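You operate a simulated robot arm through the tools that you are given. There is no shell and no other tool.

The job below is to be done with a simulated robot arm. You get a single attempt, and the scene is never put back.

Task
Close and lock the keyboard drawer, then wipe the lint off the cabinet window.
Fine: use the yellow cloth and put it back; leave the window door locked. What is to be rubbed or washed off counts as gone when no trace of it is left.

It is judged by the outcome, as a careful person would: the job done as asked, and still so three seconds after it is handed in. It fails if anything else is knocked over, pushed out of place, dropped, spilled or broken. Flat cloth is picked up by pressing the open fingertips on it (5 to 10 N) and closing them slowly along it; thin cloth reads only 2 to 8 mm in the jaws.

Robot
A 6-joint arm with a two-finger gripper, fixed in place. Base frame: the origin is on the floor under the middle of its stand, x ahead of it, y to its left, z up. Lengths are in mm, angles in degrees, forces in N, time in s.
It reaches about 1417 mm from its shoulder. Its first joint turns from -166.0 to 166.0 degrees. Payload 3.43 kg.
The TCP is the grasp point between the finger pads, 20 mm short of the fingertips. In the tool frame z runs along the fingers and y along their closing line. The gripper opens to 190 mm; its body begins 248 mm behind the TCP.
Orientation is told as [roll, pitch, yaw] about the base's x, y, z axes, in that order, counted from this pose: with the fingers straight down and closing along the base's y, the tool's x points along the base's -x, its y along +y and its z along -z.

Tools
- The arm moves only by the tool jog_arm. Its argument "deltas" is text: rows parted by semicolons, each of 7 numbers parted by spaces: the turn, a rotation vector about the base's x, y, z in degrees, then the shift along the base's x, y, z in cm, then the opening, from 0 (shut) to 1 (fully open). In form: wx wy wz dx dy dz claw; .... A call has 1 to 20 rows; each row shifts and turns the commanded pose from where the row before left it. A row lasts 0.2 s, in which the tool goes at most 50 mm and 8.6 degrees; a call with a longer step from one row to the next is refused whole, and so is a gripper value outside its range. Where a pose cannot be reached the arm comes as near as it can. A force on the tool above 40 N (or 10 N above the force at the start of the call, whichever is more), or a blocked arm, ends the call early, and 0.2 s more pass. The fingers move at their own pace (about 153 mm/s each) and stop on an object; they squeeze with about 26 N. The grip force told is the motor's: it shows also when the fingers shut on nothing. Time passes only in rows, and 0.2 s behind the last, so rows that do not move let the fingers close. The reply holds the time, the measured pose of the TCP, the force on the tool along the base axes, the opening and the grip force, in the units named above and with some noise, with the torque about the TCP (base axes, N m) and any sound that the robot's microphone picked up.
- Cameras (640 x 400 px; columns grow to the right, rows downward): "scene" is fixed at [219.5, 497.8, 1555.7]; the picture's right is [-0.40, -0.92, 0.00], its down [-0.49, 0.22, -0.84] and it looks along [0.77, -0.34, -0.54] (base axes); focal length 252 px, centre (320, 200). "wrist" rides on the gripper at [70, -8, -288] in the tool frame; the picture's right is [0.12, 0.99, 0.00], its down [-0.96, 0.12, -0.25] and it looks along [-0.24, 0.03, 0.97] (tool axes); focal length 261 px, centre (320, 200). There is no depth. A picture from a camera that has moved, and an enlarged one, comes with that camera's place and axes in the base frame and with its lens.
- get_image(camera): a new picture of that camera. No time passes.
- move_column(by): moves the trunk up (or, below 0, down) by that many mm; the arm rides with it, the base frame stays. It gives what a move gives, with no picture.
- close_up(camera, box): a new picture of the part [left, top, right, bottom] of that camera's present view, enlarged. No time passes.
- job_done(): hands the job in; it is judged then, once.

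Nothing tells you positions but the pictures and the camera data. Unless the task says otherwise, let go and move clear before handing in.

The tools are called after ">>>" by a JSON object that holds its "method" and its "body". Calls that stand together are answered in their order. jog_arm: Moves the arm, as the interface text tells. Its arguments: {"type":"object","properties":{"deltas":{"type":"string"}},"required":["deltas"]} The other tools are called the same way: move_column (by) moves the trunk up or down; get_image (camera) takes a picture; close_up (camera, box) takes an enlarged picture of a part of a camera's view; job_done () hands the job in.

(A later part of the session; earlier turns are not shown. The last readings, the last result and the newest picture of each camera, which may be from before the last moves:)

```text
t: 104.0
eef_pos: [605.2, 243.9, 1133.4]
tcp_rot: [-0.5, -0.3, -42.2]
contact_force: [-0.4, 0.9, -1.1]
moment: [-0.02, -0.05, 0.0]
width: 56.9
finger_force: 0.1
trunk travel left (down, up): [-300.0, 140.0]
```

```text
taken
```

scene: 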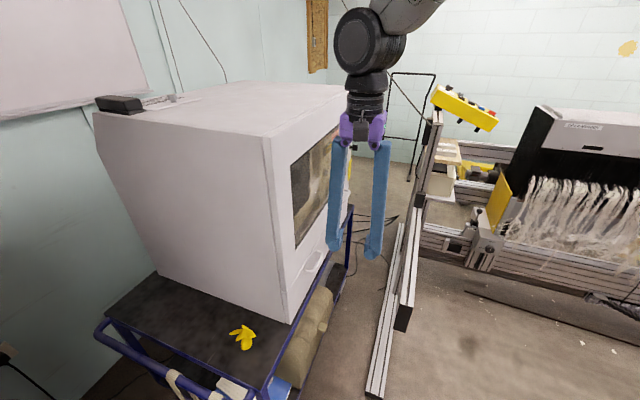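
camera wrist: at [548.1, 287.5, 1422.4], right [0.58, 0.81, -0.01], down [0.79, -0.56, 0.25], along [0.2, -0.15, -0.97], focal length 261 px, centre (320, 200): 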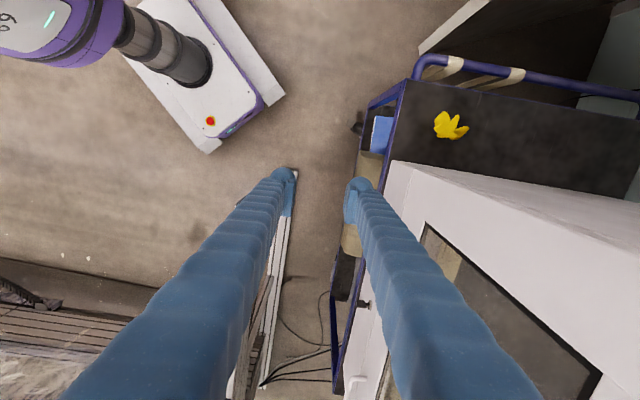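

>>> {"method": "jog_arm", "body": {"deltas": "0 0 0 -0.9 3.12 0 0.3; 0 0 0 -0.9 3.12 0 0.3; 0 0 0 -0.9 3.12 0 0.3; 0 0 0 -0.9 3.12 0 0.3; 0 0 0 -0.9 3.12 0 0.3; 0 0 0 1.6 1.6 -1.66 0.3; 0 0 0 1.6 1.6 -1.66 0.3; 0 0 0 1.6 1.6 -1.66 0.3; 0 0 0 1.6 1.6 -1.66 0.3"}}

>>> {"method": "get_image", "body": {"camera": "wrist"}}

>>> {"method": "get_image", "body": {"camera": "scene"}}

```text
t: 106.0
eef_pos: [625.5, 465.1, 1068.0]
tcp_rot: [-0.5, -0.1, -42.2]
contact_force: [0.8, 0.1, -0.8]
moment: [-0.02, 0.02, 0.01]
width: 57.3
finger_force: 0.0
trunk travel left (down, up): [-300.0, 140.0]
```

```text
taken
camera wrist: at [569.0, 508.7, 1355.4], right [0.58, 0.82, -0.01], down [0.79, -0.56, 0.25], along [0.2, -0.15, -0.97], focal length 261 px, centre (320, 200)
```

wrist: 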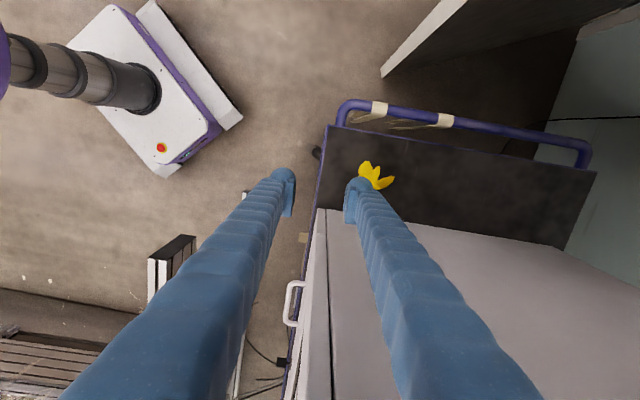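

```text
taken
```

scene: 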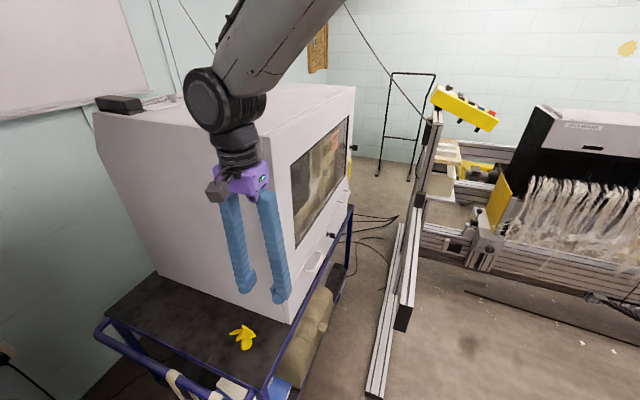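

The cloth is near (709, 551, ~767). I'll move above it with the fingers wide open so the view between them is clear.

>>> {"method": "jog_arm", "body": {"deltas": "0 0 -2.8 0 0 0 0.6; 0 0 0 1.86 1.87 -2.45 1; 0 0 0 1.86 1.87 -2.45 1; 0 0 0 1.86 1.87 -2.45 1; 0 0 0 1.86 1.87 -2.45 1"}}

>>> {"method": "get_image", "body": {"camera": "wrist"}}

>>> {"method": "get_image", "body": {"camera": "scene"}}

```text
t: 107.2
eef_pos: [701.9, 539.8, 969.9]
tcp_rot: [-0.5, -0.1, -45.0]
contact_force: [0.3, -0.2, -1.1]
moment: [-0.05, 0.03, 0.02]
width: 190.2
finger_force: 0.1
trunk travel left (down, up): [-300.0, 140.0]
```

```text
taken
camera wrist: at [648.0, 586.9, 1256.2], right [0.62, 0.79, -0.01], down [0.76, -0.6, 0.25], along [0.19, -0.16, -0.97], focal length 261 px, centre (320, 200)
```

wrist: 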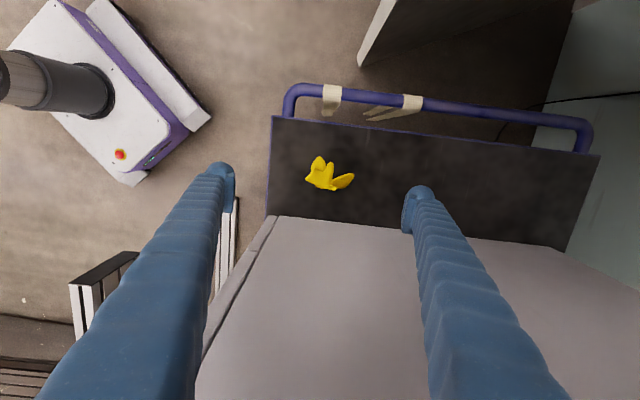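

```text
taken
```

scene: 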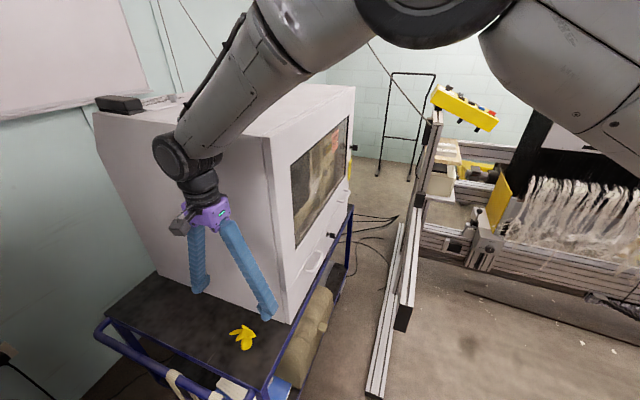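

>>> {"method": "close_up", "body": {"camera": "wrist", "box": [285, 140, 375, 205]}}

>>> {"method": "close_up", "body": {"camera": "scene", "box": [215, 310, 275, 365]}}

```text
6.15 times, centred on (330, 172) of wrist
camera zoom: at [648.0, 586.9, 1256.2], right [0.62, 0.79, -0.01], down [0.76, -0.6, 0.25], along [0.19, -0.16, -0.97], focal length 1604 px, centre (258, 369)
```

zoom: 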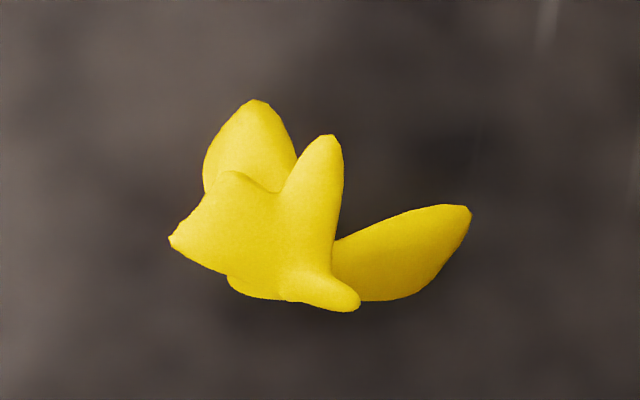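

```text
7.27 times, centred on (245, 338) of scene
camera zoom: at [219.5, 497.8, 1555.7], right [-0.4, -0.92, 0.0], down [-0.49, 0.22, -0.84], along [0.77, -0.34, -0.54], focal length 1830 px, centre (866, -800)
```

zoom: 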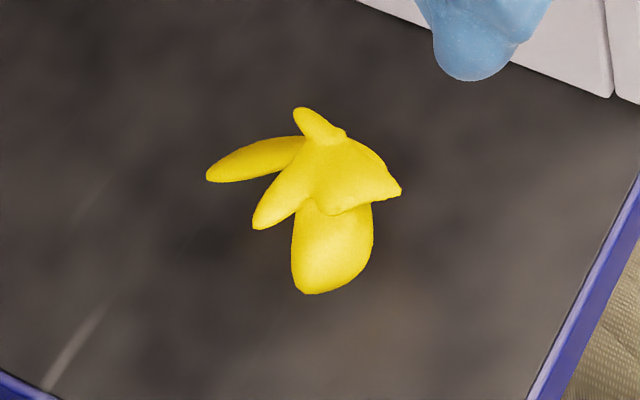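

The cloth is a small crumpled rag about 93 × 65 mm, centred near (710, 552). I'll descend over it with the fingers straddling it along its long direction.

>>> {"method": "jog_arm", "body": {"deltas": "0.35 -0.35 0 0.15 0.25 -3.5 0.7; 0 0 0 0.15 0.25 -3.5 0.7; 0 0 0 0.15 0.25 -3.5 0.7; 0 0 0 0.15 0.25 -3.5 0.7"}}

>>> {"method": "get_image", "body": {"camera": "wrist"}}

>>> {"method": "close_up", "body": {"camera": "scene", "box": [150, 200, 310, 380]}}

```text
t: 108.2
eef_pos: [709.2, 549.4, 828.5]
tcp_rot: [0.0, -0.2, -44.9]
contact_force: [-0.2, 0.3, -0.1]
moment: [0.0, 0.08, 0.05]
width: 133.1
finger_force: 0.1
trunk travel left (down, up): [-300.0, 140.0]
```

```text
taken
camera wrist: at [652.3, 594.2, 1116.4], right [0.62, 0.79, 0.0], down [0.76, -0.6, 0.25], along [0.2, -0.15, -0.97], focal length 261 px, centre (320, 200)
```

wrist: 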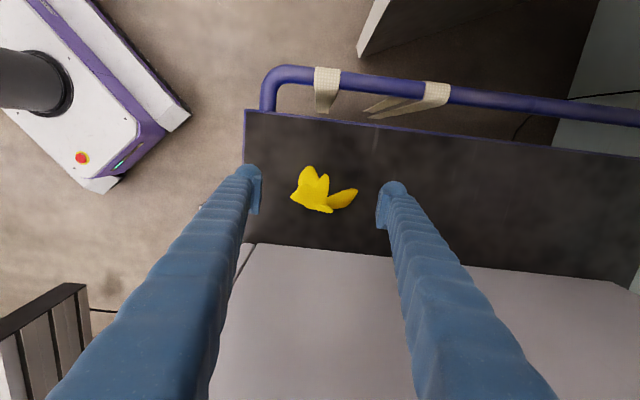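

```text
2.22 times, centred on (230, 290) of scene
camera zoom: at [219.5, 497.8, 1555.7], right [-0.4, -0.92, 0.0], down [-0.49, 0.22, -0.84], along [0.77, -0.34, -0.54], focal length 559 px, centre (520, 0)
```

zoom: 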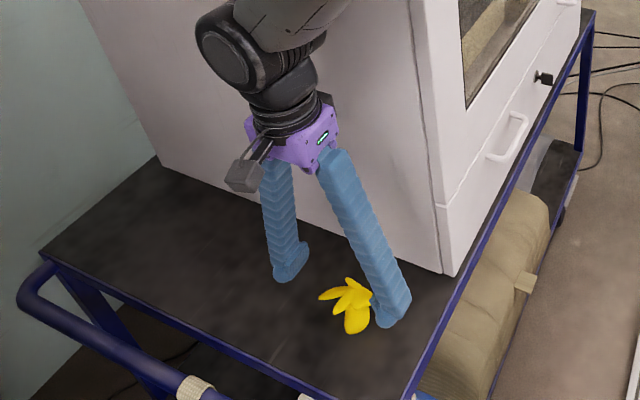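

Centred well. I'll descend slowly until the fingertips just touch the deck.

>>> {"method": "jog_arm", "body": {"deltas": "0 0 0 0 0 -1.5 0.65; 0 0 0 0 0 -1.5 0.65; 0 0 0 0 0 -0.8 0.65; 0 0 0 0 0 -0.5 0.65; 0 0 0 0 0 0 0.65"}}

>>> {"method": "close_up", "body": {"camera": "wrist", "box": [230, 130, 410, 250]}}

>>> {"method": "close_up", "body": {"camera": "scene", "box": [190, 270, 310, 370]}}

```text
t: 109.4
eef_pos: [706.1, 549.1, 785.8]
tcp_rot: [-0.1, -0.1, -44.9]
contact_force: [0.5, 0.1, 0.2]
moment: [-0.02, 0.01, 0.0]
width: 123.5
finger_force: 0.0
trunk travel left (down, up): [-300.0, 140.0]
```

```text
3.33 times, centred on (320, 190) of wrist
camera zoom: at [650.5, 593.1, 1074.3], right [0.62, 0.79, 0.0], down [0.76, -0.6, 0.25], along [0.2, -0.15, -0.97], focal length 869 px, centre (320, 233)
```

zoom: 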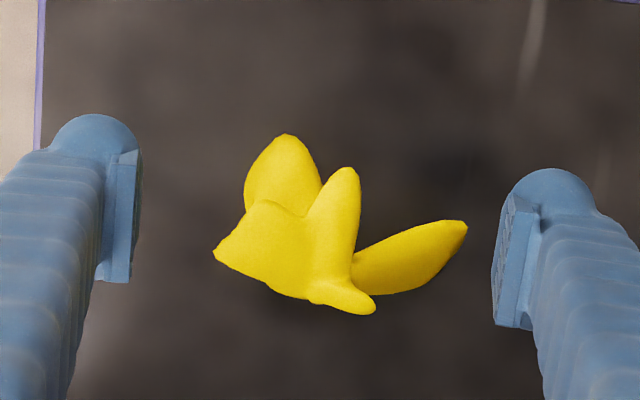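

```text
4.00 times, centred on (250, 320) of scene
camera zoom: at [219.5, 497.8, 1555.7], right [-0.4, -0.92, 0.0], down [-0.49, 0.22, -0.84], along [0.77, -0.34, -0.54], focal length 1006 px, centre (600, -280)
```

zoom: 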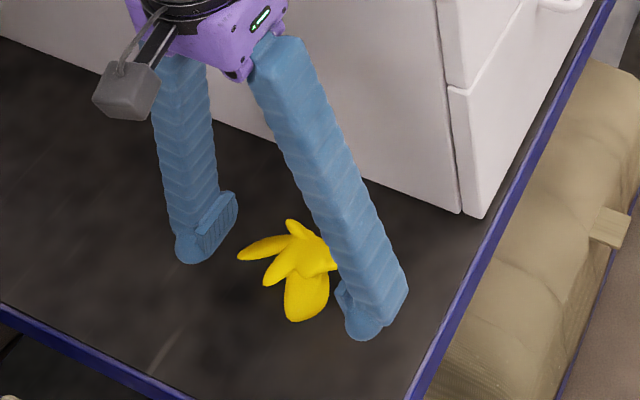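

>>> {"method": "jog_arm", "body": {"deltas": "0 0 0 0.1 0 -0.4 0.65; 0 0 0 0.1 0 -0.4 0.65; 0 0 0 0 0 0 0.65"}}

```text
t: 110.2
eef_pos: [709.4, 548.0, 778.3]
tcp_rot: [0.0, -0.1, -45.0]
contact_force: [0.3, 1.1, -0.2]
moment: [0.02, 0.03, -0.02]
width: 123.2
finger_force: 0.0
trunk travel left (down, up): [-300.0, 140.0]
```

>>> {"method": "jog_arm", "body": {"deltas": "0 0 0 0 0 -0.3 0.65; 0 0 0 0 0 -0.3 0.65; 0 0 0 0 0 0 0.65"}}

```text
t: 111.0
eef_pos: [708.3, 547.9, 772.3]
tcp_rot: [0.0, -0.2, -45.0]
contact_force: [-0.7, -0.5, 0.4]
moment: [-0.02, -0.02, 0.01]
width: 123.4
finger_force: 0.0
trunk travel left (down, up): [-300.0, 140.0]
```

>>> {"method": "jog_arm", "body": {"deltas": "0 0 0 0 0 -0.2 0.65; 0 0 0 0 0 -0.2 0.65; 0 0 0 0 0 0 0.65"}}

>>> {"method": "close_up", "body": {"camera": "scene", "box": [190, 270, 310, 370]}}

```text
t: 111.8
eef_pos: [707.8, 549.1, 768.6]
tcp_rot: [0.1, -0.2, -45.0]
contact_force: [1.0, 0.3, 0.3]
moment: [-0.02, 0.0, 0.0]
width: 123.3
finger_force: 0.1
trunk travel left (down, up): [-300.0, 140.0]
```

```text
4.00 times, centred on (250, 320) of scene
camera zoom: at [219.5, 497.8, 1555.7], right [-0.4, -0.92, 0.0], down [-0.49, 0.22, -0.84], along [0.77, -0.34, -0.54], focal length 1006 px, centre (600, -280)
```

zoom: 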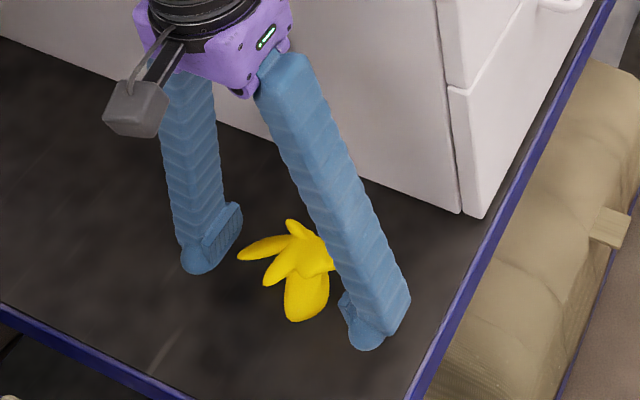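

>>> {"method": "jog_arm", "body": {"deltas": "0 0 0 0 0 -0.3 0.65; 0 0 0 0 0 -0.3 0.65; 0 0 0 0 0 0 0.65"}}

```text
t: 112.6
eef_pos: [708.3, 547.9, 763.3]
tcp_rot: [0.0, -0.1, -45.1]
contact_force: [-0.1, -0.1, -0.2]
moment: [-0.02, 0.0, -0.04]
width: 123.4
finger_force: 0.1
trunk travel left (down, up): [-300.0, 140.0]
```

>>> {"method": "jog_arm", "body": {"deltas": "0 0 0 0 0 -0.2 0.65; 0 0 0 0 0 -0.2 0.65; 0 0 0 0 0 0 0.65"}}

```text
t: 113.4
eef_pos: [708.4, 548.1, 758.9]
tcp_rot: [0.1, -0.2, -45.0]
contact_force: [0.7, -0.1, 0.6]
moment: [0.04, -0.01, -0.02]
width: 123.7
finger_force: 0.9
trunk travel left (down, up): [-300.0, 140.0]
```

>>> {"method": "jog_arm", "body": {"deltas": "0 0 0 0 0 -0.15 0.65; 0 0 0 0 0 0 0.65"}}

```text
t: 114.0
eef_pos: [709.3, 547.2, 757.3]
tcp_rot: [0.0, -0.1, -45.0]
contact_force: [0.0, -0.1, -0.2]
moment: [-0.02, 0.02, 0.03]
width: 123.8
finger_force: 0.0
trunk travel left (down, up): [-300.0, 140.0]
```

>>> {"method": "jog_arm", "body": {"deltas": "0 0 0 0 0 -0.2 0.65; 0 0 0 0 0 -0.2 0.65; 0 0 0 0 0 0 0.65"}}

>>> {"method": "close_up", "body": {"camera": "scene", "box": [190, 270, 310, 370]}}

>>> {"method": "close_up", "body": {"camera": "wrist", "box": [230, 130, 410, 250]}}

```text
t: 114.8
eef_pos: [707.6, 549.4, 751.8]
tcp_rot: [0.1, -0.1, -45.1]
contact_force: [-0.5, -0.1, 0.1]
moment: [-0.04, -0.01, 0.01]
width: 123.4
finger_force: 0.0
trunk travel left (down, up): [-300.0, 140.0]
```

```text
4.00 times, centred on (250, 320) of scene
camera zoom: at [219.5, 497.8, 1555.7], right [-0.4, -0.92, 0.0], down [-0.49, 0.22, -0.84], along [0.77, -0.34, -0.54], focal length 1006 px, centre (600, -280)
```

zoom: 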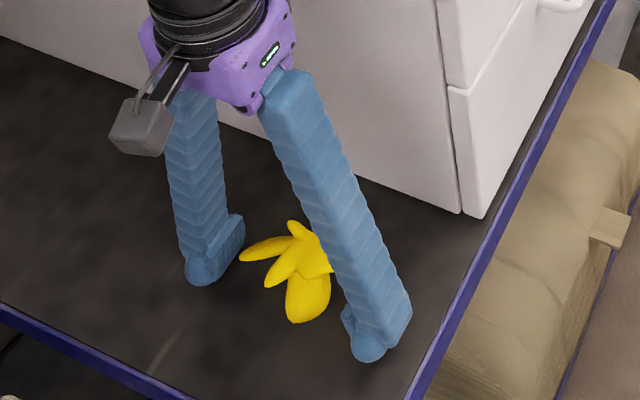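

```text
3.33 times, centred on (320, 190) of wrist
camera zoom: at [651.6, 593.1, 1040.4], right [0.62, 0.79, 0.0], down [0.76, -0.6, 0.25], along [0.2, -0.15, -0.97], focal length 869 px, centre (320, 233)
```

zoom: 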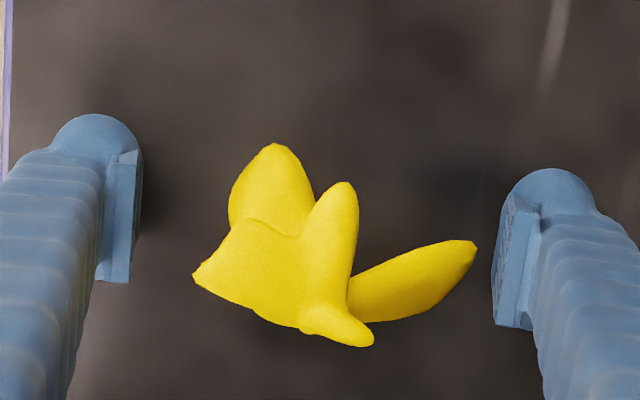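

>>> {"method": "jog_arm", "body": {"deltas": "0 0 0 0 0 -0.2 0.65; 0 0 0 0 0 -0.2 0.65; 0 0 0 0 0 0 0.65"}}

```text
t: 115.6
eef_pos: [708.4, 548.4, 749.0]
tcp_rot: [0.0, 0.0, -45.0]
contact_force: [0.5, -0.8, -0.3]
moment: [-0.02, -0.01, 0.04]
width: 123.6
finger_force: 0.0
trunk travel left (down, up): [-300.0, 140.0]
```

>>> {"method": "jog_arm", "body": {"deltas": "0 0 0 0 0 -0.2 0.65; 0 0 0 0 0 -0.2 0.65; 0 0 0 0 0 0 0.65"}}

```text
t: 116.4
eef_pos: [709.3, 547.5, 744.3]
tcp_rot: [0.0, -0.1, -45.0]
contact_force: [1.6, -1.2, 7.3]
moment: [-0.2, 0.2, 0.04]
width: 123.6
finger_force: 0.8
trunk travel left (down, up): [-300.0, 140.0]
```

Contact with the deck at about 7 N. Now I'll close slowly, keeping that light pressure and lifting a touch as the tips swing down.

>>> {"method": "jog_arm", "body": {"deltas": "0 0 0 0 0 0 0.6; 0 0 0 0 0 0.05 0.55; 0 0 0 0 0 0.05 0.5; 0 0 0 0 0 0 0.5"}}

>>> {"method": "close_up", "body": {"camera": "wrist", "box": [230, 130, 410, 250]}}

```text
t: 117.4
eef_pos: [707.4, 548.2, 747.1]
tcp_rot: [0.0, -0.1, -45.0]
contact_force: [-5.2, -3.1, 16.9]
moment: [-0.11, 0.18, -0.01]
width: 106.8
finger_force: 26.4
trunk travel left (down, up): [-300.0, 140.0]
```

```text
3.33 times, centred on (320, 190) of wrist
camera zoom: at [650.8, 592.6, 1034.7], right [0.62, 0.79, 0.0], down [0.76, -0.6, 0.25], along [0.2, -0.15, -0.97], focal length 869 px, centre (320, 233)
```

zoom: 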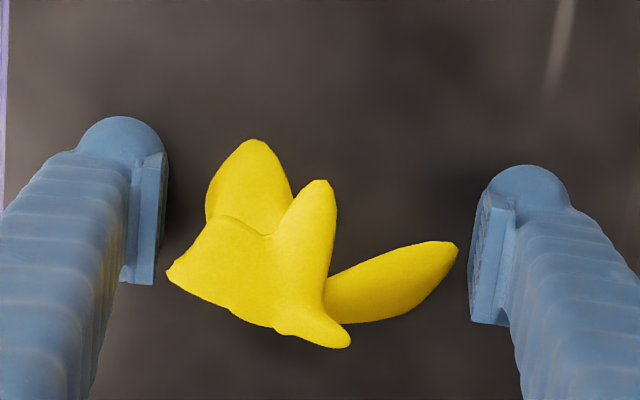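

>>> {"method": "jog_arm", "body": {"deltas": "0 0 0 0 0 0.2 0.5; 0 0 0 0 0 0 0.5"}}

```text
t: 118.0
eef_pos: [708.2, 547.9, 746.5]
tcp_rot: [0.0, -0.2, -45.0]
contact_force: [0.1, -1.0, 0.0]
moment: [-0.02, 0.03, -0.01]
width: 106.5
finger_force: 26.1
trunk travel left (down, up): [-300.0, 140.0]
```

The jaws stopped at 106 mm, pinching the outer folds, so the rag is stiffer than expected across this direction. Let me look closely.

>>> {"method": "close_up", "body": {"camera": "wrist", "box": [230, 130, 410, 250]}}

>>> {"method": "close_up", "body": {"camera": "scene", "box": [205, 290, 295, 370]}}

```text
3.33 times, centred on (320, 190) of wrist
camera zoom: at [651.6, 593.1, 1035.0], right [0.62, 0.79, 0.0], down [0.76, -0.6, 0.25], along [0.2, -0.15, -0.97], focal length 869 px, centre (320, 233)
```

zoom: 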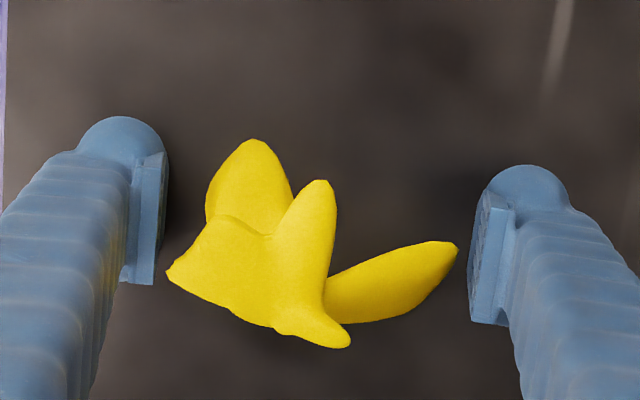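

```text
5.00 times, centred on (250, 330) of scene
camera zoom: at [219.5, 497.8, 1555.7], right [-0.4, -0.92, 0.0], down [-0.49, 0.22, -0.84], along [0.77, -0.34, -0.54], focal length 1258 px, centre (670, -450)
```

zoom: 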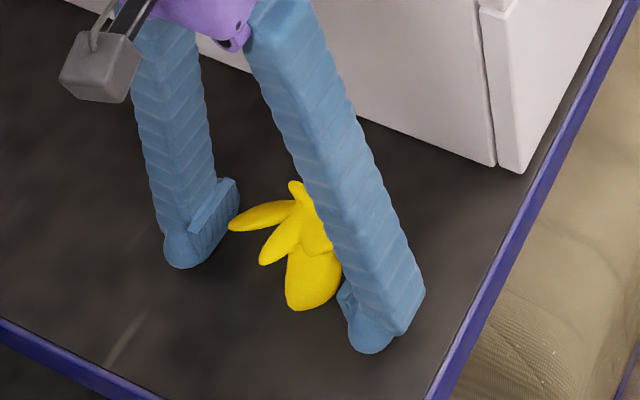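

The rag behaves like a stiff crumple about 100 mm long this way, so I'll open, lift, rotate the gripper 90° and pinch its body across the narrow direction instead.

>>> {"method": "jog_arm", "body": {"deltas": "0 0 0 0 0 0 0.65; 0 0 0 0 0 0 0.65; 0 0 0 0 0 3 0.65; 0 0 0 0 0 4 0.6; 0 0 7.5 0 0 1 0.5; 0 0 7.5 0 0 0 0.5; 0 0 7.5 0 0 0 0.5; 0 0 7.5 0 0 0 0.5; 0 0 7.5 0 0 0 0.5; 0 0 7.5 0 0 0 0.5; 0 0 7.5 0 0 0 0.5; 0 0 7.5 0 0 0 0.5; 0 0 7.5 0 0 0 0.5; 0 0 7.5 0 0 0 0.5; 0 0 7.5 0 0 0 0.5; 0 0 7.5 0 0 0 0.5"}}

>>> {"method": "get_image", "body": {"camera": "wrist"}}

>>> {"method": "get_image", "body": {"camera": "scene"}}

```text
t: 121.4
eef_pos: [708.5, 548.7, 827.4]
tcp_rot: [0.0, -0.2, 45.1]
contact_force: [-0.3, -0.3, 0.7]
moment: [0.01, 0.04, 0.02]
width: 95.1
finger_force: 0.1
trunk travel left (down, up): [-300.0, 140.0]
```

```text
taken
camera wrist: at [664.7, 492.2, 1116.0], right [-0.79, 0.62, 0.0], down [0.6, 0.76, 0.25], along [0.15, 0.2, -0.97], focal length 261 px, centre (320, 200)
```

wrist: 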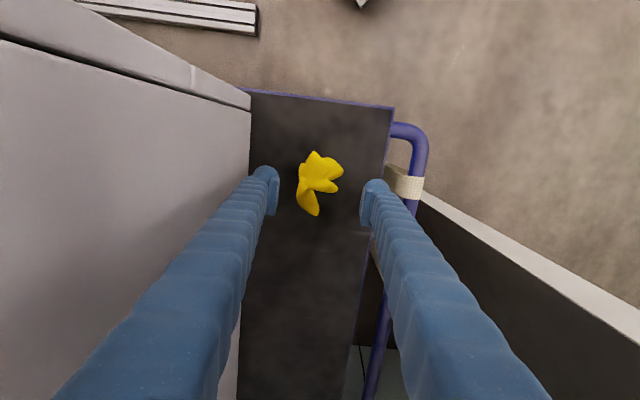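

```text
taken
```

scene: 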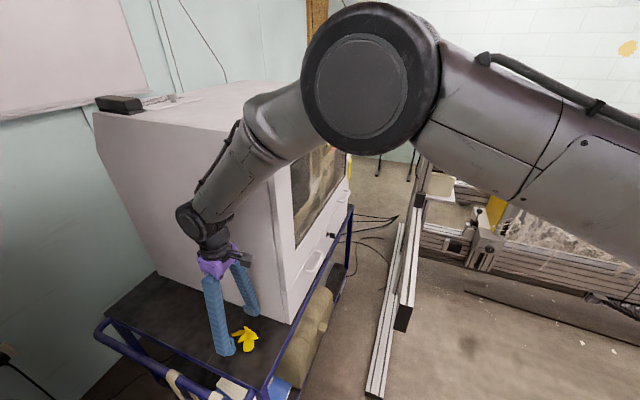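

>>> {"method": "close_up", "body": {"camera": "wrist", "box": [250, 130, 400, 230]}}

```text
4.00 times, centred on (325, 180) of wrist
camera zoom: at [664.7, 492.2, 1116.0], right [-0.79, 0.62, 0.0], down [0.6, 0.76, 0.25], along [0.15, 0.2, -0.97], focal length 1043 px, centre (300, 280)
```

zoom: 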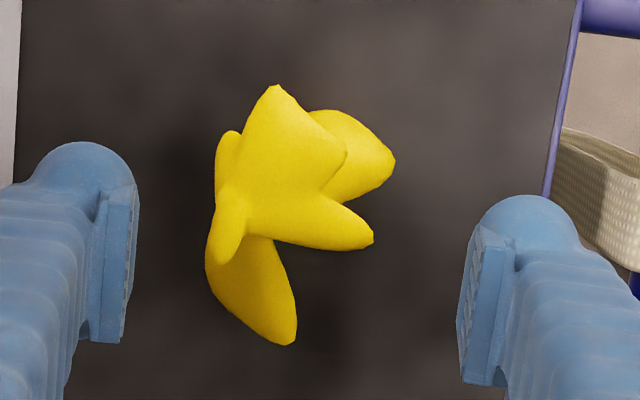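

This orientation straddles the body (about 60 mm) symmetrically. I'll narrow the opening a little to clear the cabinet wall and descend.

>>> {"method": "jog_arm", "body": {"deltas": "0 0 0 0 0 -1.5 0.44; 0 0 0 0 0 -2 0.44; 0 0 0 0 0 -2 0.44; 0 0 0 0 0 -1.2 0.44; 0 0 0 0 0 -0.6 0.44; 0 0 0 0 0 0 0.44"}}

>>> {"method": "close_up", "body": {"camera": "wrist", "box": [250, 130, 400, 230]}}

>>> {"method": "close_up", "body": {"camera": "scene", "box": [190, 270, 310, 370]}}

```text
t: 122.8
eef_pos: [708.8, 548.3, 755.1]
tcp_rot: [0.0, -0.1, 45.1]
contact_force: [0.8, -0.3, -0.3]
moment: [-0.01, 0.0, 0.03]
width: 83.5
finger_force: 0.3
trunk travel left (down, up): [-300.0, 140.0]
```

```text
4.00 times, centred on (325, 180) of wrist
camera zoom: at [664.7, 492.0, 1042.9], right [-0.79, 0.62, 0.0], down [0.6, 0.76, 0.25], along [0.15, 0.2, -0.97], focal length 1043 px, centre (300, 280)
```

zoom: 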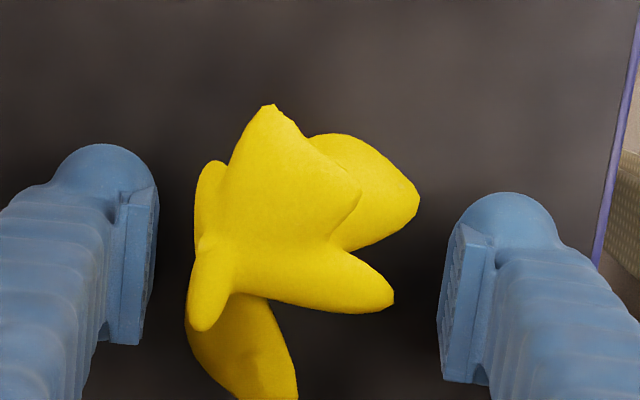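

```text
4.00 times, centred on (250, 320) of scene
camera zoom: at [219.5, 497.8, 1555.7], right [-0.4, -0.92, 0.0], down [-0.49, 0.22, -0.84], along [0.77, -0.34, -0.54], focal length 1006 px, centre (600, -280)
```

zoom: 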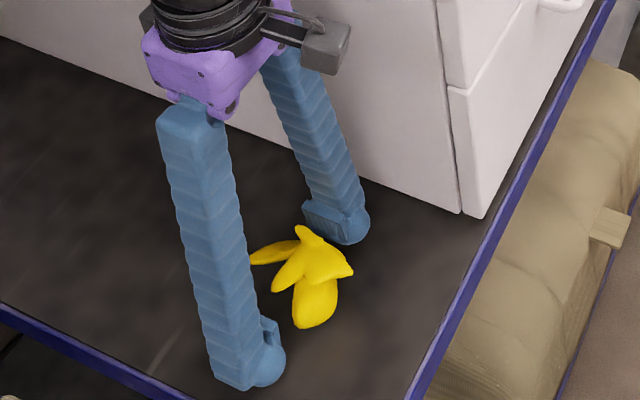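

Good straddle with the fingertips about 10 mm above the deck. I'll close slowly here, so some cloth sticks out beyond the tips.

>>> {"method": "jog_arm", "body": {"deltas": "0 0 0 0 0 0 0.4; 0 0 0 0 0 0 0.36; 0 0 0 0 0 0 0.32; 0 0 0 0 0 0 0.28; 0 0 0 0 0 0 0.24; 0 0 0 0 0 0 0.2; 0 0 0 0 0 0 0.16; 0 0 0 0 0 0 0.12"}}

>>> {"method": "close_up", "body": {"camera": "wrist", "box": [250, 130, 400, 230]}}

```text
t: 124.6
eef_pos: [708.4, 547.1, 754.3]
tcp_rot: [0.0, -0.2, 45.0]
contact_force: [0.6, -0.9, -0.3]
moment: [-0.01, -0.02, 0.0]
width: 73.8
finger_force: 25.9
trunk travel left (down, up): [-300.0, 140.0]
```

```text
4.00 times, centred on (325, 180) of wrist
camera zoom: at [664.6, 491.9, 1042.9], right [-0.79, 0.62, 0.0], down [0.6, 0.76, 0.25], along [0.15, 0.2, -0.97], focal length 1043 px, centre (300, 280)
```

zoom: 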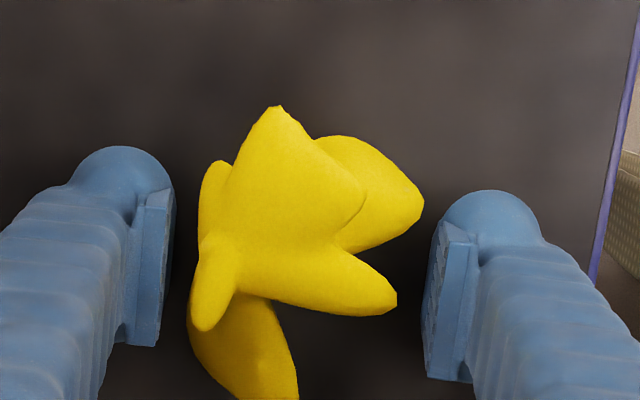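

The jaws hold at 74 mm with full grip force. I'll try lifting a little to see if the cloth comes along.

>>> {"method": "jog_arm", "body": {"deltas": "0 0 0 0 0 0 0.05; 0 0 0 0 0 0.4 0.05; 0 0 0 0 0 0.6 0.05; 0 0 0 0 0 1 0.05; 0 0 0 0 0 1 0.05; 0 0 0 0 0 0 0.05"}}

>>> {"method": "close_up", "body": {"camera": "wrist", "box": [250, 130, 400, 230]}}

>>> {"method": "close_up", "body": {"camera": "scene", "box": [190, 270, 310, 370]}}

```text
t: 126.0
eef_pos: [709.1, 546.8, 783.8]
tcp_rot: [0.1, 0.0, 45.0]
contact_force: [0.2, 0.1, -0.2]
moment: [0.01, -0.01, 0.01]
width: 73.4
finger_force: 25.6
trunk travel left (down, up): [-300.0, 140.0]
```

```text
4.00 times, centred on (325, 180) of wrist
camera zoom: at [664.6, 492.0, 1072.7], right [-0.79, 0.62, 0.0], down [0.6, 0.76, 0.25], along [0.15, 0.2, -0.97], focal length 1043 px, centre (300, 280)
```

zoom: 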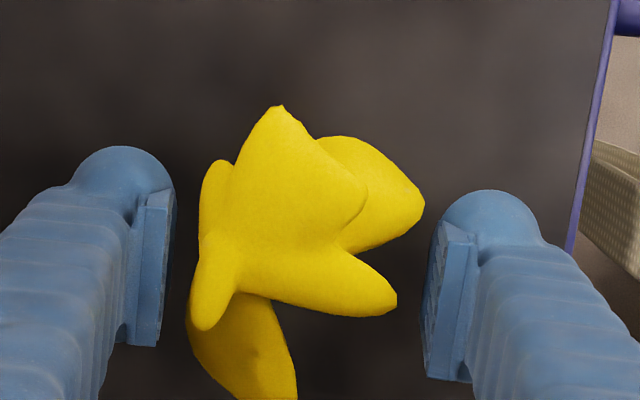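

```text
4.00 times, centred on (250, 320) of scene
camera zoom: at [219.5, 497.8, 1555.7], right [-0.4, -0.92, 0.0], down [-0.49, 0.22, -0.84], along [0.77, -0.34, -0.54], focal length 1006 px, centre (600, -280)
```

zoom: 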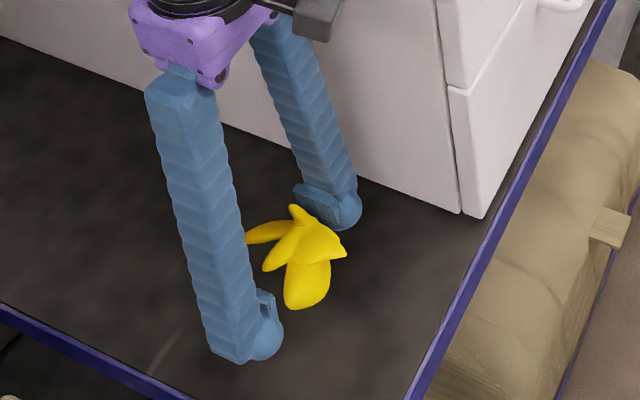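

The cloth lifted cleanly with the gripper. I'll raise it, back out along the cabinet's side, then turn toward the window front.

>>> {"method": "jog_arm", "body": {"deltas": "0 0 0 0 0 2 0.05; 0 0 0 0 0 3 0.05; 0 0 0 0 0 4 0.05; 0 0 0 0 0 4 0.05; 0 0 0 0 0 4 0.05; 0 0 0 -1.5 -1.5 3 0.05; 0 0 0 -2.5 -2.5 2 0.05; 0 0 0 -2.9 -2.9 1 0.05; 0 0 0 -2.9 -2.9 1 0.05; 0 0 0 -2.9 -2.9 1 0.05; 0 0 0 -2.9 -2.9 1 0.05; 0 0 0 -2.5 -2.5 1 0.05; 0 0 0 -1.5 -1.5 0 0.05"}}

>>> {"method": "get_image", "body": {"camera": "wrist"}}

>>> {"method": "get_image", "body": {"camera": "scene"}}

```text
t: 128.8
eef_pos: [511.0, 352.7, 1054.3]
tcp_rot: [-0.1, -0.1, 44.9]
contact_force: [-0.2, -0.6, -0.5]
moment: [0.07, 0.01, -0.03]
width: 72.6
finger_force: 25.6
trunk travel left (down, up): [-300.0, 140.0]
```

```text
taken
camera wrist: at [467.2, 296.4, 1341.8], right [-0.79, 0.62, 0.0], down [0.6, 0.76, 0.25], along [0.15, 0.2, -0.97], focal length 261 px, centre (320, 200)
```

wrist: 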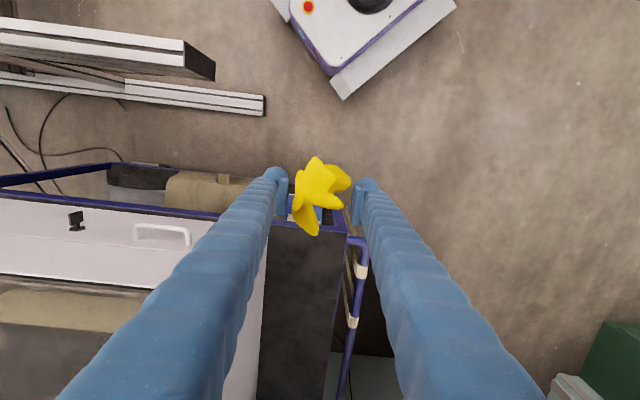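

```text
taken
```

scene: 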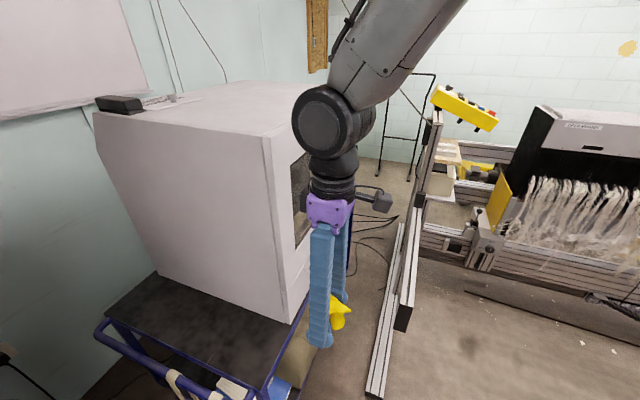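

The cloth is held steadily. I'll yaw the tool while moving to the front of the window.

>>> {"method": "jog_arm", "body": {"deltas": "0 0 -7.5 0.75 -2.1 1.2 0.05; 0 0 -7.5 0.75 -2.1 1.2 0.05; 0 0 -7.5 0.75 -2.1 1.2 0.05; 0 0 -7.5 0.75 -2.1 1.2 0.05; 0 0 -7.5 0.75 -2.1 1.2 0.05; 0 0 -7.5 0.75 -2.1 1.2 0.05; 0 0 -7.5 0.75 -2.1 1.2 0.05; 0 0 -7.5 0.75 -2.1 1.2 0.05; 0 0 -7.5 0.75 -2.1 1.2 0.05; 0 0 -7.5 0.75 -2.1 1.2 0.05; 0 0 -7.5 0.75 -2.1 1.2 0.05; 0 0 -7.5 0.75 -2.1 1.2 0.05"}}

>>> {"method": "jog_arm", "body": {"deltas": "5.8 -5.8 0 0 0 0 0.05; 5.8 -5.8 0 0 0 0 0.05; 5.8 -5.8 0 0 0 0 0.05; 5.8 -5.8 0 0 0 0 0.05; 5.8 -5.8 0 0 0 0 0.05; 5.8 -5.8 0 0 0 0 0.05; 5.8 -5.8 0 0 0 0 0.05; 5.8 -5.8 0 0 0 0 0.05; 5.8 -5.8 0 0 0 0 0.05; 5.8 -5.8 0 0 0 0 0.05; 5.6 -5.6 0 0 0 0 0.05"}}

>>> {"method": "get_image", "body": {"camera": "wrist"}}

>>> {"method": "get_image", "body": {"camera": "scene"}}

```text
t: 131.4
eef_pos: [601.9, 100.4, 1201.2]
tcp_rot: [0.0, -0.1, -45.2]
contact_force: [-0.2, 0.5, 0.5]
moment: [0.05, 0.04, 0.03]
width: 71.7
finger_force: 26.2
trunk travel left (down, up): [-300.0, 140.0]
```

```text
t: 133.8
eef_pos: [652.3, 74.6, 1207.1]
tcp_rot: [90.0, 0.2, -45.1]
contact_force: [0.8, -0.5, -0.3]
moment: [0.02, -0.04, 0.12]
width: 71.2
finger_force: 26.1
out of reach, approached as far as the arm can: row 7, 8, 9
trunk travel left (down, up): [-300.0, 140.0]
```

```text
taken
camera wrist: at [397.7, -78.0, 1200.0], right [-0.08, 0.08, 0.99], down [0.5, -0.86, 0.11], along [0.86, 0.51, 0.03], focal length 261 px, centre (320, 200)
```

wrist: 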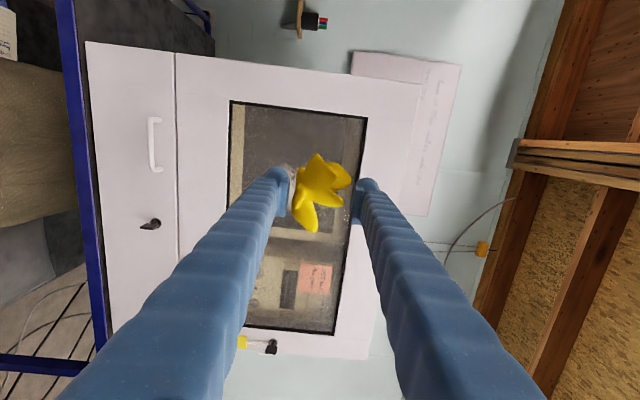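

```text
taken
```

scene: 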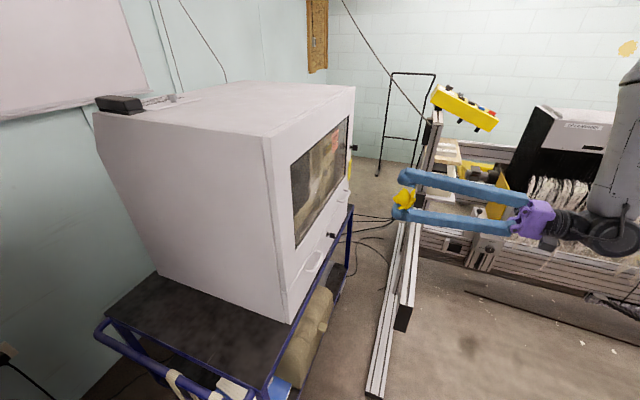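

>>> {"method": "close_up", "body": {"camera": "scene", "box": [380, 155, 460, 225]}}

>>> {"method": "close_up", "body": {"camera": "wrist", "box": [220, 90, 400, 250]}}

```text
5.71 times, centred on (420, 190) of scene
camera zoom: at [219.5, 497.8, 1555.7], right [-0.4, -0.92, 0.0], down [-0.49, 0.22, -0.84], along [0.77, -0.34, -0.54], focal length 1438 px, centre (-251, 257)
```

zoom: 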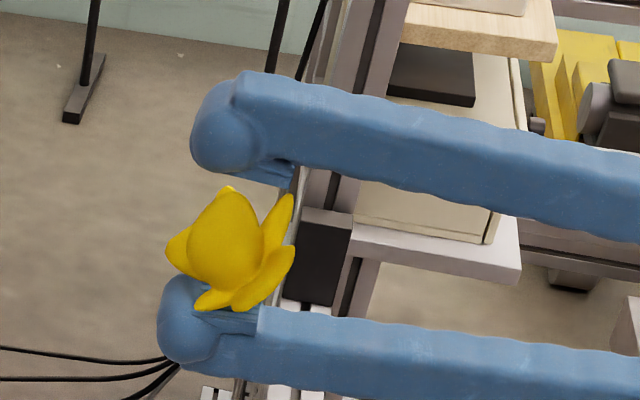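

```text
2.50 times, centred on (310, 170) of wrist
camera zoom: at [397.7, -78.0, 1200.0], right [-0.08, 0.08, 0.99], down [0.5, -0.86, 0.11], along [0.86, 0.51, 0.03], focal length 652 px, centre (345, 275)
```

zoom: 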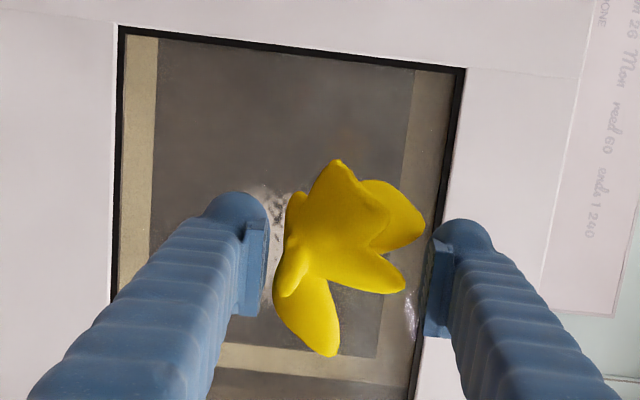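

The cloth's underside faces the window, roughly level with the fingertips. I'll move in front of the lint and approach the glass slowly.

>>> {"method": "jog_arm", "body": {"deltas": "0 0 0 3.22 2.04 -1.04 0.05; 0 0 0 3.22 2.04 -1.04 0.05; 0 0 0 3.22 2.04 -1.04 0.05; 0 0 0 3.22 2.04 -1.04 0.05; 0 0 0 3.22 2.04 -1.04 0.05; 0 0 0 1 1 0 0.05; 0 0 0 1 1 0 0.05; 0 0 0 0.7 0.7 0 0.05; 0 0 0 0 0 0 0.05"}}

>>> {"method": "get_image", "body": {"camera": "wrist"}}

>>> {"method": "get_image", "body": {"camera": "scene"}}

```text
t: 135.8
eef_pos: [839.0, 204.1, 1157.6]
tcp_rot: [89.9, 0.1, -45.3]
contact_force: [1.1, 0.7, -1.2]
moment: [0.0, -0.03, 0.0]
width: 71.0
finger_force: 26.2
trunk travel left (down, up): [-300.0, 140.0]
```

```text
taken
camera wrist: at [585.3, 52.5, 1149.5], right [-0.08, 0.08, 0.99], down [0.5, -0.86, 0.11], along [0.86, 0.51, 0.03], focal length 261 px, centre (320, 200)
```

wrist: 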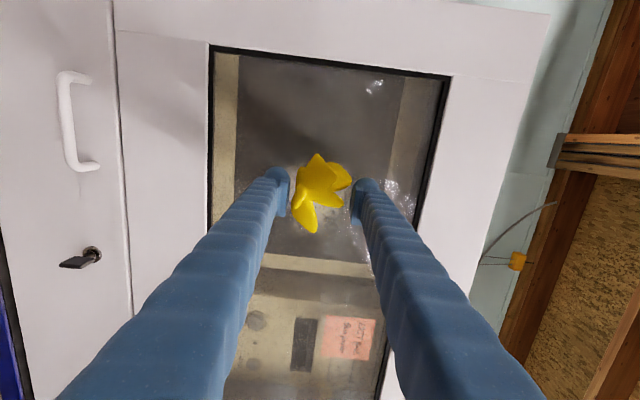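

```text
taken
```

scene: 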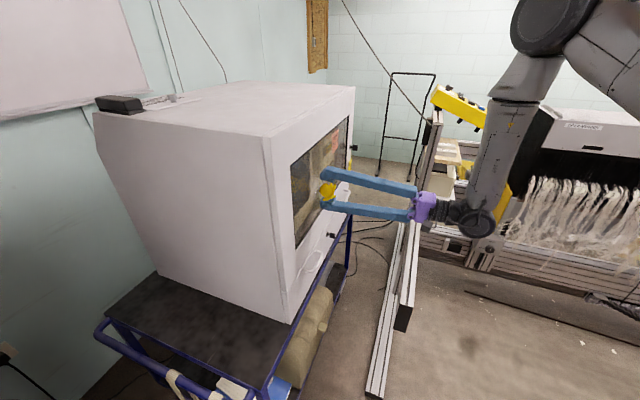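

Lined up with the lint, about 20 mm off the glass. I'll ease in until light contact.

>>> {"method": "jog_arm", "body": {"deltas": "0 0 0 0.35 0.35 0 0.05; 0 0 0 0.35 0.35 0 0.05; 0 0 0 0.2 0.2 0 0.05; 0 0 0 0.14 0.14 0 0.05; 0 0 0 0 0 0 0.05"}}

```text
t: 137.0
eef_pos: [847.6, 214.8, 1156.8]
tcp_rot: [89.9, 0.1, -45.0]
contact_force: [0.0, 0.8, -0.1]
moment: [-0.02, 0.0, 0.0]
width: 70.6
finger_force: 25.3
trunk travel left (down, up): [-300.0, 140.0]
```

>>> {"method": "jog_arm", "body": {"deltas": "0 0 0 0.14 0.14 0 0.05; 0 0 0 0.14 0.14 0 0.05; 0 0 0 0 0 0 0.05"}}

```text
t: 137.8
eef_pos: [851.6, 217.0, 1156.2]
tcp_rot: [89.9, 0.1, -45.1]
contact_force: [-1.2, 0.0, -1.2]
moment: [0.01, 0.0, -0.02]
width: 70.7
finger_force: 25.8
trunk travel left (down, up): [-300.0, 140.0]
```

>>> {"method": "jog_arm", "body": {"deltas": "0 0 0 0.14 0.14 0 0.05; 0 0 0 0.14 0.14 0 0.05; 0 0 0 0 0 0 0.05"}}

>>> {"method": "close_up", "body": {"camera": "scene", "box": [290, 140, 390, 230]}}

```text
t: 138.6
eef_pos: [854.2, 219.1, 1156.8]
tcp_rot: [89.8, 0.1, -45.1]
contact_force: [-0.2, -0.8, 0.0]
moment: [-0.02, -0.01, -0.03]
width: 70.7
finger_force: 26.3
trunk travel left (down, up): [-300.0, 140.0]
```

```text
4.44 times, centred on (340, 185) of scene
camera zoom: at [219.5, 497.8, 1555.7], right [-0.4, -0.92, 0.0], down [-0.49, 0.22, -0.84], along [0.77, -0.34, -0.54], focal length 1118 px, centre (231, 267)
```

zoom: 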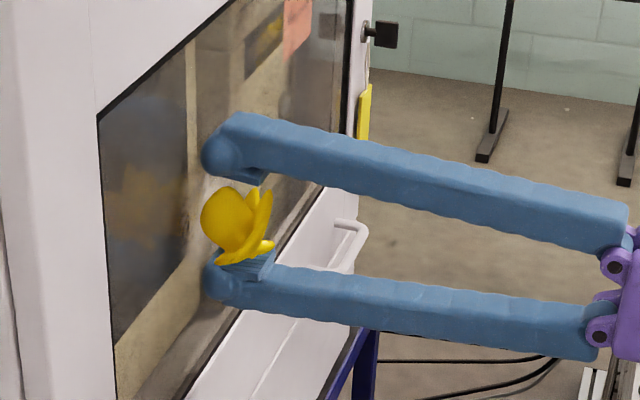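

>>> {"method": "jog_arm", "body": {"deltas": "0 0 0 0.2 0.2 0 0.05; 0 0 0 0.2 0.2 0 0.05; 0 0 0 0 0 0 0.05"}}

```text
t: 139.4
eef_pos: [857.1, 222.4, 1155.8]
tcp_rot: [89.9, 0.0, -45.2]
contact_force: [-22.0, -22.4, -7.7]
moment: [-0.53, -0.05, -0.05]
width: 69.9
finger_force: 25.7
trunk travel left (down, up): [-300.0, 140.0]
```

Contact, a bit firm at 31 N. I'll ease back to a light wiping pressure.

>>> {"method": "jog_arm", "body": {"deltas": "0 0 0 -0.14 -0.14 0 0.05; 0 0 0 0 0 0 0.05"}}

```text
t: 140.0
eef_pos: [856.6, 222.3, 1157.2]
tcp_rot: [90.0, 0.1, -45.1]
contact_force: [-9.6, -9.8, -6.1]
moment: [-0.19, 0.02, 0.07]
width: 69.5
finger_force: 26.2
trunk travel left (down, up): [-300.0, 140.0]
```

>>> {"method": "jog_arm", "body": {"deltas": "0 0 0 0.68 -0.73 0 0.05; 0 0 0 0.7 -0.7 0 0.05; 0 0 0 0.7 -0.7 0 0.05; 0 0 0 0.7 -0.7 0 0.05; 0 0 0 0.7 -0.7 0 0.05; 0 0 0 0.7 -0.7 0 0.05; 0 0 0 0 0 0 0.05"}}

>>> {"method": "get_image", "body": {"camera": "wrist"}}

>>> {"method": "close_up", "body": {"camera": "scene", "box": [280, 120, 390, 230]}}

```text
t: 141.6
eef_pos: [898.7, 180.7, 1156.9]
tcp_rot: [90.0, 0.0, -45.3]
contact_force: [-5.1, -4.9, 1.2]
moment: [-0.07, -0.09, -0.03]
width: 69.3
finger_force: 26.4
trunk travel left (down, up): [-300.0, 140.0]
```

```text
taken
camera wrist: at [644.7, 27.8, 1149.5], right [-0.08, 0.08, 0.99], down [0.5, -0.86, 0.11], along [0.86, 0.51, 0.03], focal length 261 px, centre (320, 200)
```

wrist: 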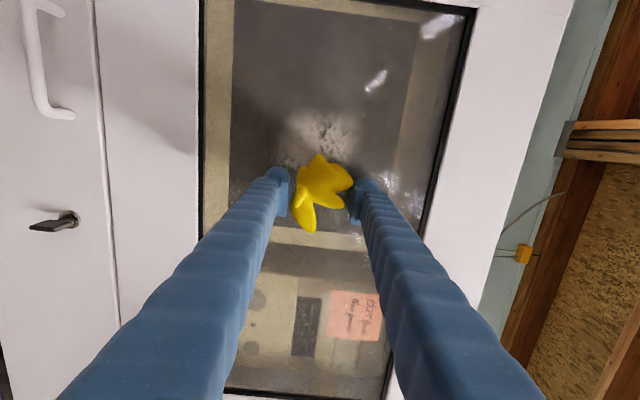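

```text
3.64 times, centred on (335, 175) of scene
camera zoom: at [219.5, 497.8, 1555.7], right [-0.4, -0.92, 0.0], down [-0.49, 0.22, -0.84], along [0.77, -0.34, -0.54], focal length 915 px, centre (266, 291)
```

zoom: 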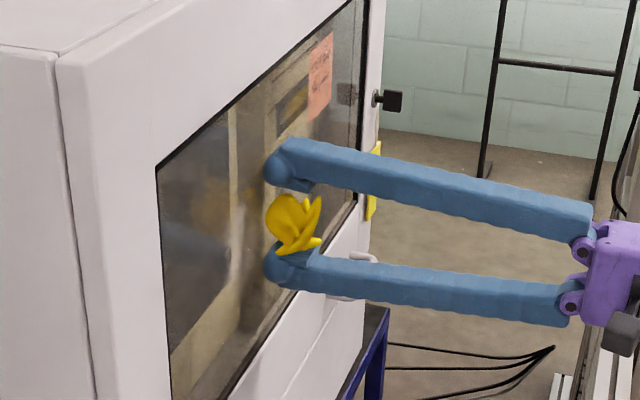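

>>> {"method": "close_up", "body": {"camera": "wrist", "box": [240, 80, 400, 180]}}

>>> {"method": "close_up", "body": {"camera": "scene", "box": [295, 150, 335, 220]}}

```text
4.00 times, centred on (320, 130) of wrist
camera zoom: at [644.7, 27.8, 1149.5], right [-0.08, 0.08, 0.99], down [0.5, -0.86, 0.11], along [0.86, 0.51, 0.03], focal length 1043 px, centre (320, 480)
```

zoom: 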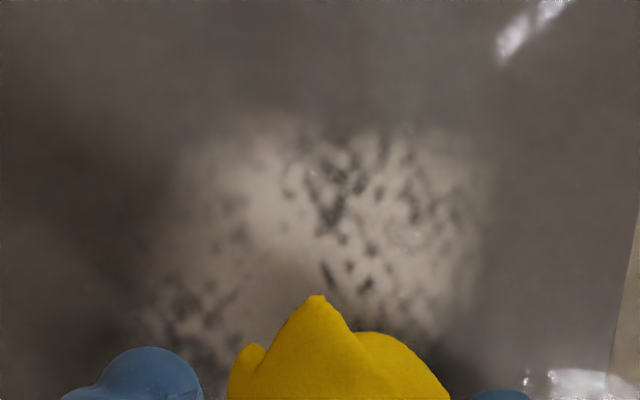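

```text
5.71 times, centred on (315, 185) of scene
camera zoom: at [219.5, 497.8, 1555.7], right [-0.4, -0.92, 0.0], down [-0.49, 0.22, -0.84], along [0.77, -0.34, -0.54], focal length 1438 px, centre (349, 286)
```

zoom: 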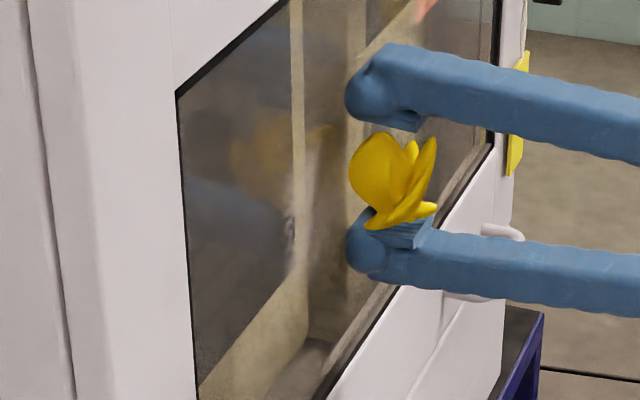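

>>> {"method": "jog_arm", "body": {"deltas": "0 0 0 -0.7 0.72 0 0.05; 0 0 0 -0.7 0.72 0 0.05; 0 0 0 -0.7 0.71 0 0.05; 0 0 0 -0.7 0.71 0 0.05; 0 0 0 -0.7 0.71 0 0.05; 0 0 0 -0.7 0.71 0 0.05; 0 0 0 -0.7 0.71 0 0.05; 0 0 0 -0.7 0.71 0 0.05; 0 0 0 -0.7 0.71 0 0.05; 0 0 0 -0.7 0.71 0 0.05; 0 0 0 -0.7 0.71 0 0.05; 0 0 0 -0.7 0.71 0 0.05; 0 0 0 -0.7 0.71 0 0.05; 0 0 0 0 0 0 0.05"}}

>>> {"method": "get_image", "body": {"camera": "wrist"}}

>>> {"method": "close_up", "body": {"camera": "scene", "box": [280, 120, 390, 230]}}

```text
t: 144.6
eef_pos: [807.7, 271.9, 1156.5]
tcp_rot: [90.0, 0.2, -45.1]
contact_force: [-2.3, -3.3, 0.2]
moment: [0.01, -0.04, -0.03]
width: 69.0
finger_force: 26.2
trunk travel left (down, up): [-300.0, 140.0]
```

```text
taken
camera wrist: at [553.5, 119.3, 1149.0], right [-0.08, 0.08, 0.99], down [0.5, -0.86, 0.11], along [0.86, 0.51, 0.03], focal length 261 px, centre (320, 200)
```

wrist: 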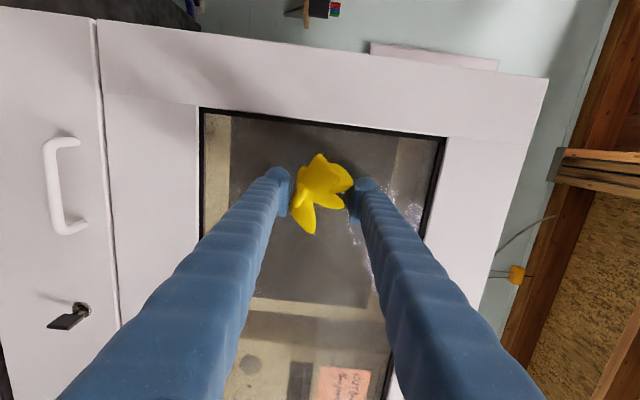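

```text
3.64 times, centred on (335, 175) of scene
camera zoom: at [219.5, 497.8, 1555.7], right [-0.4, -0.92, 0.0], down [-0.49, 0.22, -0.84], along [0.77, -0.34, -0.54], focal length 915 px, centre (266, 291)
```

zoom: 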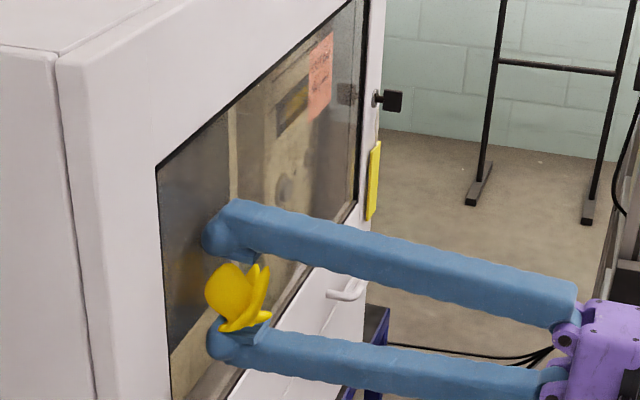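

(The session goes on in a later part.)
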